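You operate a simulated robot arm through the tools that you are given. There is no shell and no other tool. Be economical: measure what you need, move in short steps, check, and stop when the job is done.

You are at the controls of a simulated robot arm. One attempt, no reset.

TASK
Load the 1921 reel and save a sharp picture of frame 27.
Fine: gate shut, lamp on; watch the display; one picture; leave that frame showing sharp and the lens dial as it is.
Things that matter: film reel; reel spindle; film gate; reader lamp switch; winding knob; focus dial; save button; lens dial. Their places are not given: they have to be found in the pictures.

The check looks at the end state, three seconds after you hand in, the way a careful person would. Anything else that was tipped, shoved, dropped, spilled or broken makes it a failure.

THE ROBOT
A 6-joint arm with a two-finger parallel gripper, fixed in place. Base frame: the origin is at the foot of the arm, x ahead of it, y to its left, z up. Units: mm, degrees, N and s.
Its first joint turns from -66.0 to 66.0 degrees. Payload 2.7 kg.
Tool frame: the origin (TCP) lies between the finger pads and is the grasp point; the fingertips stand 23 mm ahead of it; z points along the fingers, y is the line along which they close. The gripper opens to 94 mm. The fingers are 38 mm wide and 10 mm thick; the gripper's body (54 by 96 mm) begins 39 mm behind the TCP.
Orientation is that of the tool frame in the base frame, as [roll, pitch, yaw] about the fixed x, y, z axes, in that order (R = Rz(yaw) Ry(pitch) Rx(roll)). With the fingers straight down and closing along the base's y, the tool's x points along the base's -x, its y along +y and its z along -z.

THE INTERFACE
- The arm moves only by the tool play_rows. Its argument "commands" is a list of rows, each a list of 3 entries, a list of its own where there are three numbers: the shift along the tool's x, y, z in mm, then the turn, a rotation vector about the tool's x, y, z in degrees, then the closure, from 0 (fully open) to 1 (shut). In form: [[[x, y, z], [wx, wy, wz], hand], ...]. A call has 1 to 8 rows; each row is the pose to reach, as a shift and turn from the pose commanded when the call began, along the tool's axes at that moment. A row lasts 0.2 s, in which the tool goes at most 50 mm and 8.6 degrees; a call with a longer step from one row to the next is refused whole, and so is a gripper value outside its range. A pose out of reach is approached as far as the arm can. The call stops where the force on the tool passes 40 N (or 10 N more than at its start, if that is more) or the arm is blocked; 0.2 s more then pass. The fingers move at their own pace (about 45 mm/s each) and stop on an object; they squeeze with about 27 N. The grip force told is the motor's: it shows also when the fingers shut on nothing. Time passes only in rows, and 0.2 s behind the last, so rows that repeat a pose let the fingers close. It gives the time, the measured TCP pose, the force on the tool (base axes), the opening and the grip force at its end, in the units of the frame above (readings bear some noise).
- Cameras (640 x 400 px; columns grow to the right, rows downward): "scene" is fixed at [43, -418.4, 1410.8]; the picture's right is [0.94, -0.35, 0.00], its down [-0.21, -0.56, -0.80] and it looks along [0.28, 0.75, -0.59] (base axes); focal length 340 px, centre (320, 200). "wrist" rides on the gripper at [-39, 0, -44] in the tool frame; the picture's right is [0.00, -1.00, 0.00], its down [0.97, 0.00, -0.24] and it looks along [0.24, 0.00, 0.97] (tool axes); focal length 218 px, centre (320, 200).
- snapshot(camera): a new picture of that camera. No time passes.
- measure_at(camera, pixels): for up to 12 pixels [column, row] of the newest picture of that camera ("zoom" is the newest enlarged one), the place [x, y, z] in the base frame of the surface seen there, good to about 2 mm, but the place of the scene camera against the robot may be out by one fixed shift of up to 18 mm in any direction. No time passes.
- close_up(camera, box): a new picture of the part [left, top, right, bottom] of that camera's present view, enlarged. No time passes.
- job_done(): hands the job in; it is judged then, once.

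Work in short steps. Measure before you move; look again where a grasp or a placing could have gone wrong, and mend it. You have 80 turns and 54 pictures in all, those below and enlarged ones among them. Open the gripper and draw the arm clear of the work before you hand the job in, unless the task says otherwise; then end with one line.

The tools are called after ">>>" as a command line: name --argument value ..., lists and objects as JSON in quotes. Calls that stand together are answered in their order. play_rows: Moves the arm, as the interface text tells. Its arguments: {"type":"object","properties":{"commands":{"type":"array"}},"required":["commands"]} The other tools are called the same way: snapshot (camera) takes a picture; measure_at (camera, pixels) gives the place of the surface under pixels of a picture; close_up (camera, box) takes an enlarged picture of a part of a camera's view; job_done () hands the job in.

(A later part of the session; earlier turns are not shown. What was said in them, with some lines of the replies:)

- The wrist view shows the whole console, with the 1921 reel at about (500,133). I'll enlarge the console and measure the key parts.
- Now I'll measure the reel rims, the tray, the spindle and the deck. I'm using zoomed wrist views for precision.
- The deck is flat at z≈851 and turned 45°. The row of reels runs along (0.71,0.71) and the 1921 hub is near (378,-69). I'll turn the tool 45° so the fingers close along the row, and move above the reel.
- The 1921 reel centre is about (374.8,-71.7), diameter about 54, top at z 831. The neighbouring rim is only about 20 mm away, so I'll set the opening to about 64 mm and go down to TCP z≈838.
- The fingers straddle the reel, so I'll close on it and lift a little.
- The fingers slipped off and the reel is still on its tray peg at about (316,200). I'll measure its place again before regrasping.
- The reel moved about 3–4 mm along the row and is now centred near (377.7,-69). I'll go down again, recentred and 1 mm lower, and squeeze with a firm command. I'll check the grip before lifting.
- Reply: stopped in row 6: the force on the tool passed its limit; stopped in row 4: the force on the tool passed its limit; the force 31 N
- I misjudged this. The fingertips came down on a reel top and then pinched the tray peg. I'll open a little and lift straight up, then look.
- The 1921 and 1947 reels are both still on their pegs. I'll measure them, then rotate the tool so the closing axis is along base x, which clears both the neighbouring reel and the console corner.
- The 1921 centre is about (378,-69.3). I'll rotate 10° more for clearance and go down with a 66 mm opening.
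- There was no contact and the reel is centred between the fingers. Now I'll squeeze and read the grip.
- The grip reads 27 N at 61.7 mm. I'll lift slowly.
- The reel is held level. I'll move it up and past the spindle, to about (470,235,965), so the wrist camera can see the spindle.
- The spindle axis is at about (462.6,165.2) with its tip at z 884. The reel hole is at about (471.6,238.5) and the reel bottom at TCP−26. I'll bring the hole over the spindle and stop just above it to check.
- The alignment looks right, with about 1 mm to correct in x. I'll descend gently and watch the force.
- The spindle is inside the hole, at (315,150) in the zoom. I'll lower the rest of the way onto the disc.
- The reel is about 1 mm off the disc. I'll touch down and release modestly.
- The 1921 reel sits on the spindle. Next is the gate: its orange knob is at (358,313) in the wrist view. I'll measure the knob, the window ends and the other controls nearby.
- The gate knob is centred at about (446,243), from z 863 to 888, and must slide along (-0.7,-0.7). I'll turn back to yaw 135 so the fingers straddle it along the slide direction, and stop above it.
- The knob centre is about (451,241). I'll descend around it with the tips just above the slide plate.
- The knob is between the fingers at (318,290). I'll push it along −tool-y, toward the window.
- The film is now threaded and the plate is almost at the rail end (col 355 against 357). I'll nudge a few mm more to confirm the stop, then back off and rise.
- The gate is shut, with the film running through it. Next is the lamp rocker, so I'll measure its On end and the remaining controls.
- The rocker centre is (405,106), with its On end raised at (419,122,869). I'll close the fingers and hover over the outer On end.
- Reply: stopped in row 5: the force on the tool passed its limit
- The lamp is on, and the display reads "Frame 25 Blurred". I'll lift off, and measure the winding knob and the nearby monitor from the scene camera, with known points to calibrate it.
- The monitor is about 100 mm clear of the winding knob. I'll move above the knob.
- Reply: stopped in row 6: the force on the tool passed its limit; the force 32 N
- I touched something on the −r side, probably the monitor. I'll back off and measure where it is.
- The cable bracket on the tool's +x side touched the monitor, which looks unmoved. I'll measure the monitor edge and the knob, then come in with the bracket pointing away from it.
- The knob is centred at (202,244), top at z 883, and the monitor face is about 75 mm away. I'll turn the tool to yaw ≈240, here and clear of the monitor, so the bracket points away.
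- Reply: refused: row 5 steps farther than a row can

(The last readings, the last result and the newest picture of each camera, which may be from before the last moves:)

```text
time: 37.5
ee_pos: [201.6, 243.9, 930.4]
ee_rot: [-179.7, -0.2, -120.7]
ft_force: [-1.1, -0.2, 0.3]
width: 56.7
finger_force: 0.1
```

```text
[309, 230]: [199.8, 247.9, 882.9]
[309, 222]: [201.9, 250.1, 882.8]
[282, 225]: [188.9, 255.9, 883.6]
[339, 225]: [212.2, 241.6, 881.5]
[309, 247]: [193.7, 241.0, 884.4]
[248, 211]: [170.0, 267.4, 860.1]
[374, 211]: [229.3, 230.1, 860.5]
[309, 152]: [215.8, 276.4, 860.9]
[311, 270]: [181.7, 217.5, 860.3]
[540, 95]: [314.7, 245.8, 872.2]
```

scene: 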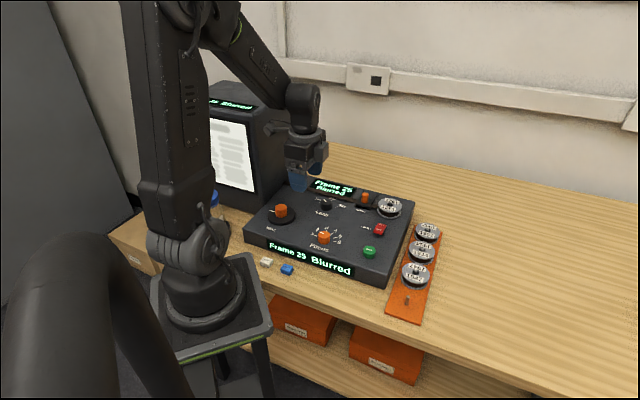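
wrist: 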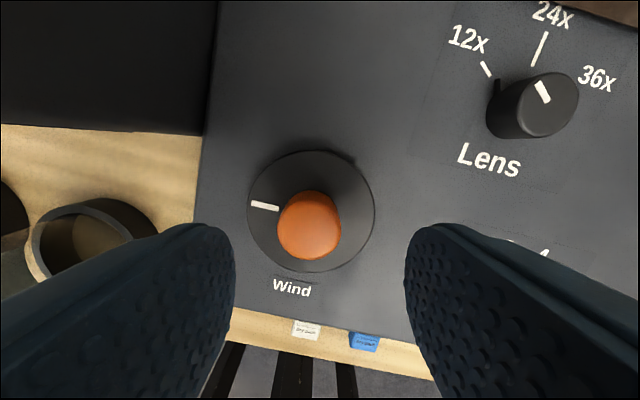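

The knob centre is about (200,248.5). I'll descend around it and grip, with the tips just above the disc.

>>> play_rows --commands '[[[-3.5, 4, 10], [0, 0, 0], 0.4], [[-3.5, 4, 25], [0, 0, 0], 0.4], [[-3.5, 4, 41], [0, 0, 0], 0.4], [[-3.5, 4, 41], [0, 0, 0], 1], [[-3.5, 4, 41], [0, 0, 0], 1], [[-3.5, 4, 41], [0, 0, 0], 1]]'

>>> play_rows --commands '[[[0, 0, 0], [0, 0, 8], 1], [[0, 0, 0], [0, 0, 16], 1], [[0, 0, 0], [0, 0, 24], 1]]'

>>> close_up --camera "scene" --box '[180, 80, 360, 260]'

```text
time: 38.9
ee_pos: [199.2, 250.5, 890.2]
ee_rot: [-179.8, -0.1, -120.7]
ft_force: [-21.2, 12.3, -3.5]
width: 29.1
finger_force: 44.6
```

```text
time: 39.7
ee_pos: [199.9, 249.5, 889.8]
ee_rot: [-179.6, 0.0, -144.9]
ft_force: [-12.7, 6.8, 11.1]
width: 29.0
finger_force: 44.9
```

```text
2.22 times, centred on (270, 170) of scene
```

zoom: 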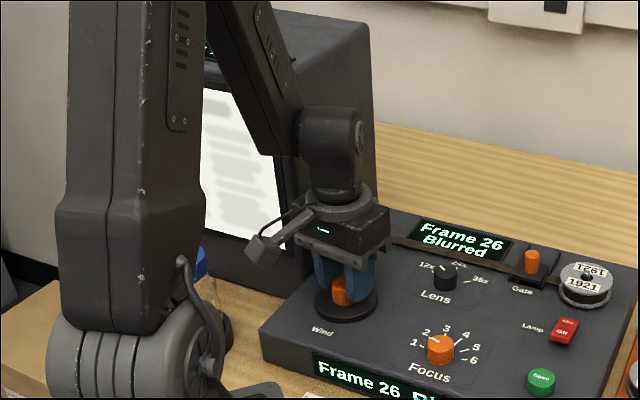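

Frame 26 after 24° clockwise, so the direction is right. I'll turn 16° further and look again.

>>> play_rows --commands '[[[0, 0, 0], [0, 0, 8], 1], [[0, 0, 0], [0, 0, 16], 1]]'

>>> close_up --camera "scene" --box '[180, 80, 360, 260]'

```text
time: 40.3
ee_pos: [201.2, 249.2, 889.2]
ee_rot: [-179.6, 0.0, -160.9]
ft_force: [4.0, -7.7, 20.4]
width: 28.8
finger_force: 45.2
```

```text
2.22 times, centred on (270, 170) of scene
```

zoom: 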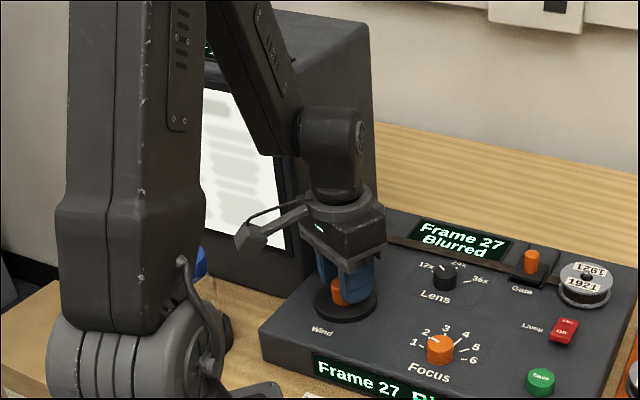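

The display reads Frame 27. I'll release, lift, and move above the focus dial near (270,127), turning back 30° to leave room for a clockwise turn.

>>> play_rows --commands '[[[0, 0, 0], [0, 0, 0], 0.5], [[0, 0, 0], [0, 0, 0], 0.4], [[0, 0, -15], [0, 0, 0], 0.4], [[0, 0, -40], [0, 0, 0], 0.4], [[-6, -36, -50], [0, 0, -8], 0.4], [[-12, -70, -50], [0, 0, -16], 0.4], [[-18, -104, -50], [0, 0, -24], 0.4], [[-25.5, -138, -50], [0, 0, -30], 0.4]]'

>>> snapshot --camera "wrist"

```text
time: 42.1
ee_pos: [272.0, 127.4, 940.3]
ee_rot: [-179.7, -0.2, -130.6]
ft_force: [0.1, 0.3, 0.8]
width: 56.5
finger_force: 0.1
```

```text
12 pictures are left
```

wrist: 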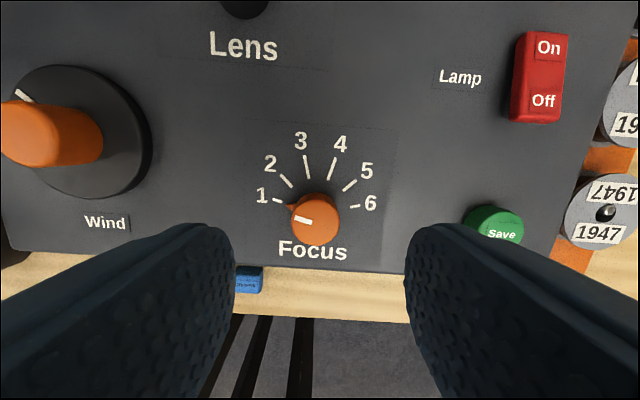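

>>> measure_at --camera "wrist" --pixels '[[315, 218], [315, 228], [296, 220], [337, 220], [315, 240], [315, 200], [300, 235], [260, 230], [490, 225], [490, 218]]'

```text
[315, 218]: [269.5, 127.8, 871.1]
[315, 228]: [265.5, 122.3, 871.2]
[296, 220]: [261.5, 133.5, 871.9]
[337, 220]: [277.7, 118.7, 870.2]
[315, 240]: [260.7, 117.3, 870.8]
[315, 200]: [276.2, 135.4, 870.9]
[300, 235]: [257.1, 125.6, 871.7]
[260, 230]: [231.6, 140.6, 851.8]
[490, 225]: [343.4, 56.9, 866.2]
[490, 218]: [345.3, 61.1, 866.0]
```

The dial centre is about (269,126), top at z 871, and its pointer tab lies along the present closing axis. I'll turn the tool about 80° so the fingers close across the tab, which also leaves clockwise room.

>>> play_rows --commands '[[[3, 1.4, 0], [0, 0, -8], 0.5], [[3, 1.4, 0], [0, 0, -16], 0.5], [[3, 1.4, 0], [0, 0, -24], 0.5], [[3, 1.4, 0], [0, 0, -32], 0.5], [[3, 1.4, 0], [0, 0, -40], 0.5], [[3, 1.4, 0], [0, 0, -48], 0.5], [[3, 1.4, 0], [0, 0, -56], 0.5], [[3, 1.4, 0], [0, 0, -64], 0.5]]'

>>> play_rows --commands '[[[0, 0, 0], [0, 0, -8], 0.5], [[0, 0, 0], [0, 0, -16], 0.5], [[0, 0, 15], [0, 0, -16], 0.5], [[0, 0, 25], [0, 0, -16], 0.5]]'

>>> snapshot --camera "wrist"

```text
time: 43.9
ee_pos: [267.1, 125.5, 939.3]
ee_rot: [179.8, -0.4, -66.6]
ft_force: [-1.2, 0.0, -0.9]
width: 47.1
finger_force: 0.0
```

```text
time: 44.9
ee_pos: [267.5, 124.9, 914.1]
ee_rot: [179.8, -0.3, -50.7]
ft_force: [0.6, 1.1, 0.5]
width: 46.9
finger_force: 0.1
```

```text
11 pictures are left
```

wrist: 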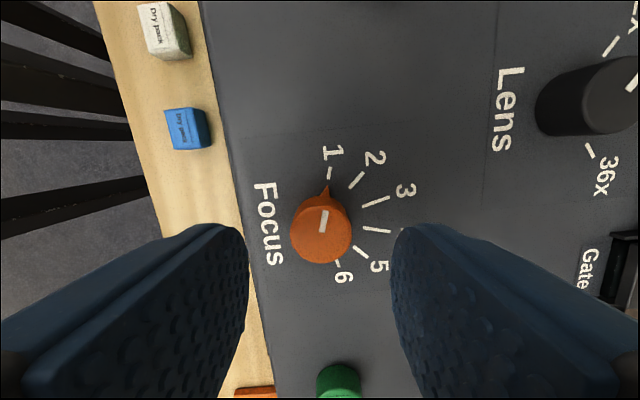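

The dial is centred between the fingers and the pointer is just past 1. I'll grip and turn it about 32° clockwise, to around 2, then check the display and the monitor.

>>> play_rows --commands '[[[-2, -0.5, 12], [0, 0, 0], 0.5], [[-2, -0.5, 24], [0, 0, 0], 0.5], [[-2, -0.5, 33], [0, 0, 0], 0.5], [[-2, -0.5, 33], [0, 0, 0], 1], [[-2, -0.5, 33], [0, 0, 0], 1], [[-2, -0.5, 33], [0, 0, 0], 1]]'

>>> play_rows --commands '[[[0, 0, 0], [0, 0, 8], 1], [[0, 0, 0], [0, 0, 16], 1], [[0, 0, 0], [0, 0, 24], 1], [[0, 0, 0], [0, 0, 32], 1]]'

>>> close_up --camera "scene" --box '[190, 80, 390, 290]'

```text
time: 46.3
ee_pos: [265.3, 127.2, 881.8]
ee_rot: [179.7, -0.2, -50.7]
ft_force: [-1.1, -0.5, -4.6]
width: 27.1
finger_force: 45.3
```

```text
time: 47.3
ee_pos: [266.9, 128.7, 881.8]
ee_rot: [-179.9, -0.4, -82.9]
ft_force: [11.7, -5.6, -9.5]
width: 27.2
finger_force: 45.0
```

```text
1.90 times, centred on (290, 185) of scene
```

zoom: 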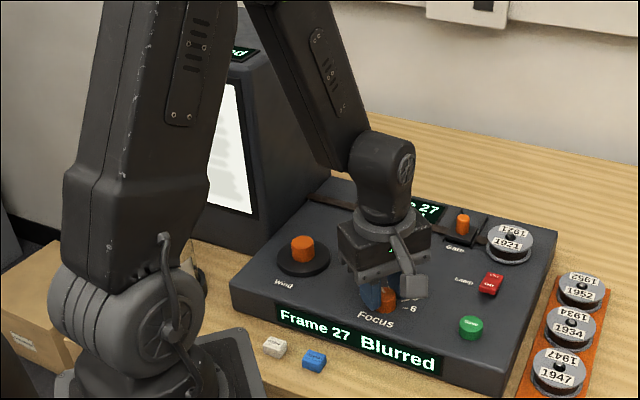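

Still Blurred at about 2, with Frame 27 unchanged. I'll turn on by about 33° toward 3.

>>> play_rows --commands '[[[0, 0, 0], [0, 0, 8], 1], [[0, 0, 0], [0, 0, 16], 1], [[0, 0, 0], [0, 0, 24], 1], [[0, 0, 0], [0, 0, 33], 1]]'

>>> close_up --camera "scene" --box '[190, 80, 390, 290]'

```text
refused: row 4 steps farther than a row can; nothing moved
```

```text
1.90 times, centred on (290, 185) of scene
```

zoom: 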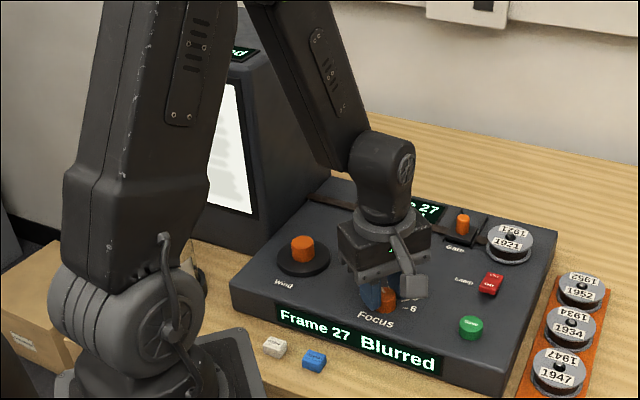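

The call was refused for too large a step, so I'll repeat it with legal steps of 8.25°.

>>> play_rows --commands '[[[0, 0, 0], [0, 0, 8.2], 1], [[0, 0, 0], [0, 0, 16.4], 1], [[0, 0, 0], [0, 0, 24.6], 1], [[0, 0, 0], [0, 0, 32.8], 1]]'

>>> close_up --camera "scene" --box '[190, 80, 390, 290]'

```text
time: 48.3
ee_pos: [268.5, 127.0, 882.6]
ee_rot: [-179.7, -0.2, -115.7]
ft_force: [22.2, -15.2, 0.3]
width: 27.4
finger_force: 44.5
```

```text
1.90 times, centred on (290, 185) of scene
```

zoom: 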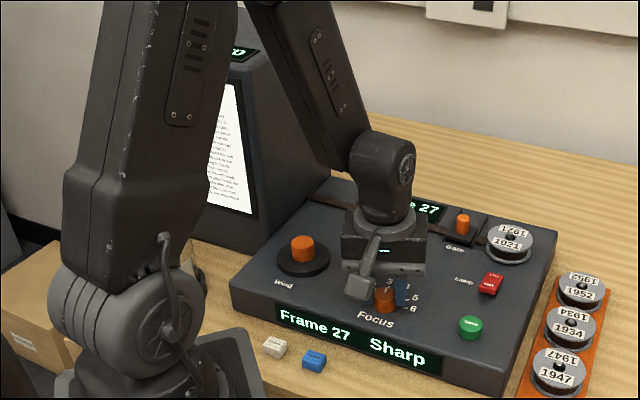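

The display reads "Frame 27 Sharp". I'll release, lift, and move above the save button near (349,50).

>>> play_rows --commands '[[[0, 0, 0], [0, 0, 0], 0.6], [[0, 0, 0], [0, 0, 0], 0.5], [[0, 0, -15], [0, 0, 0], 0.5], [[0, 0, -50], [0, 0, 0], 0.5], [[12, -35, -55], [0, 0, 0], 1], [[23, -70, -55], [0, 0, 0], 1], [[34.5, -105.9, -55], [0, 0, 0], 1], [[34.5, -105.9, -45], [0, 0, 0], 1]]'

>>> snapshot --camera "wrist"

>>> close_up --camera "scene" --box '[190, 80, 390, 290]'

```text
time: 50.1
ee_pos: [346.4, 49.4, 927.8]
ee_rot: [-179.7, -0.3, -115.4]
ft_force: [0.2, 0.0, 0.4]
width: 0.1
finger_force: 26.7
```

```text
7 pictures are left
```

wrist: 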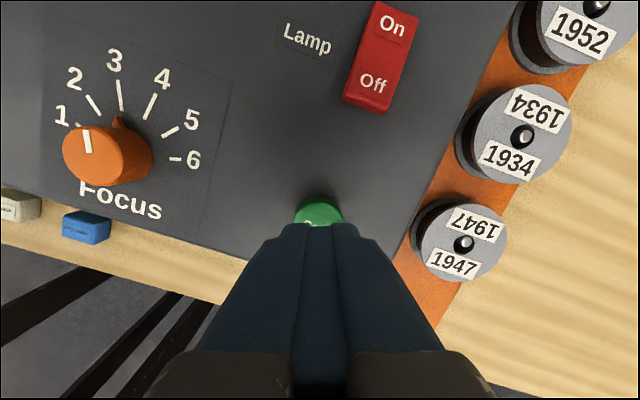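

```text
1.90 times, centred on (290, 185) of scene
```

zoom: 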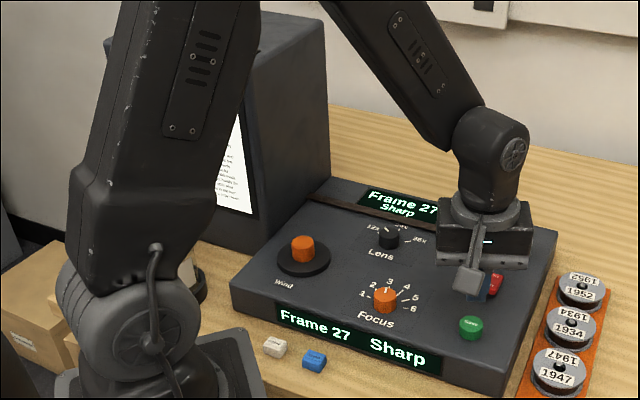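

It is still Sharp after release. The button sits under the closed tips, so I'll press once and retract.

>>> play_rows --commands '[[[-1.5, 0, 15], [0, 0, 0], 1], [[-1.5, 0, 30], [0, 0, 0], 1], [[-1.5, 0, 36], [0, 0, 0], 1], [[-1.5, 0, 40], [0, 0, 0], 1], [[-1.5, 0, 42.5], [0, 0, 0], 1]]'

>>> close_up --camera "scene" --box '[220, 120, 420, 300]'

```text
time: 51.3
ee_pos: [345.5, 51.5, 884.1]
ee_rot: [-179.7, -0.2, -115.6]
ft_force: [-0.2, 0.7, 1.8]
width: 0.1
finger_force: 27.1
```

```text
2.22 times, centred on (320, 210) of scene
```

zoom: 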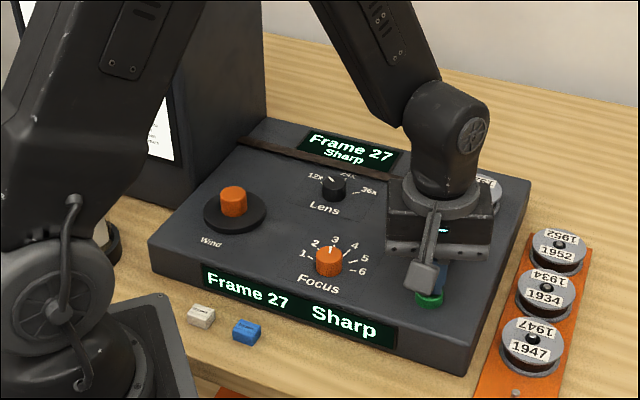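

The button is pressed several mm with only 1.8 N and the display shows no save message yet. I'll push further within the same stroke.

>>> play_rows --commands '[[[0, 0, 1.5], [0, 0, 0], 1], [[0, 0, 3], [0, 0, 0], 1], [[0, 0, 4.5], [0, 0, 0], 1]]'

>>> close_up --camera "scene" --box '[220, 120, 420, 300]'

```text
time: 52.1
ee_pos: [348.1, 52.7, 879.9]
ee_rot: [-179.8, -0.4, -115.7]
ft_force: [-7.5, 2.9, 16.6]
width: 0.3
finger_force: 26.9
```

```text
2.22 times, centred on (320, 210) of scene
```

zoom: 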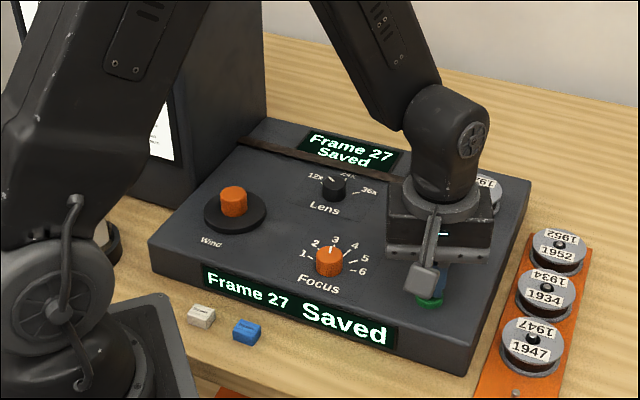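

The display reads "Frame 27 Saved". I'll lift straight up, open the gripper and draw clear.

>>> play_rows --commands '[[[0, 0, -20], [0, 0, 0], 1], [[0, 0, -60], [0, 0, 0], 1], [[0, 0, -105], [0, 0, 0], 0.5], [[0, 0, -150], [0, 0, 0], 0], [[0, 0, -190], [0, 0, 0], 0], [[0, 0, -190], [0, 0, 0], 0], [[0, 0, -190], [0, 0, 0], 0]]'

>>> snapshot --camera "scene"

>>> close_up --camera "scene" --box '[220, 150, 450, 320]'

```text
time: 53.7
ee_pos: [348.4, 52.7, 1071.9]
ee_rot: [-179.7, -0.3, -115.6]
ft_force: [0.4, 0.2, 0.4]
width: 94.0
finger_force: 0.0
```

```text
3 pictures are left
```

scene: 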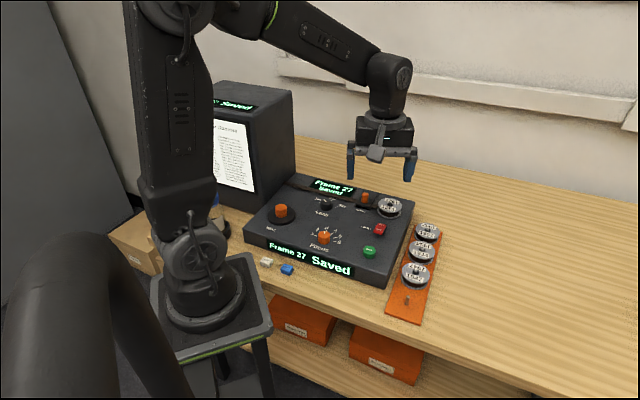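

```text
2.35 times, centred on (335, 235) of scene
```

zoom: 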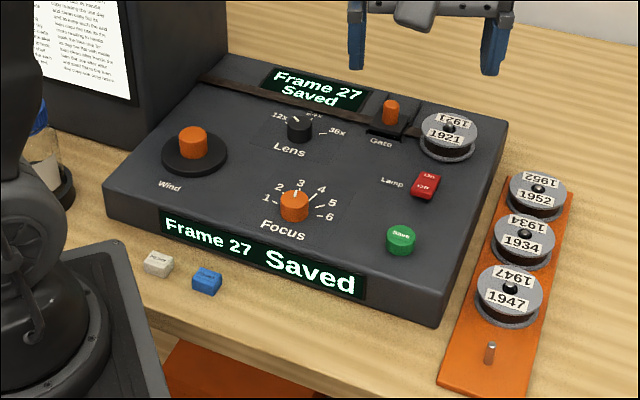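

The display shows "Frame 27 Saved", the monitor is sharp, everything else is in place and the arm is clear. I'm handing the job in.

>>> job_done

```text
The job is handed in.
```

The 1921 reel is loaded with the gate shut and the lamp on, and frame 27 is showing sharp and saved with one picture; I did not touch the lens dial, but I did bump the monitor with the arm and nudge the 1947 reel on its peg, and both look in place.
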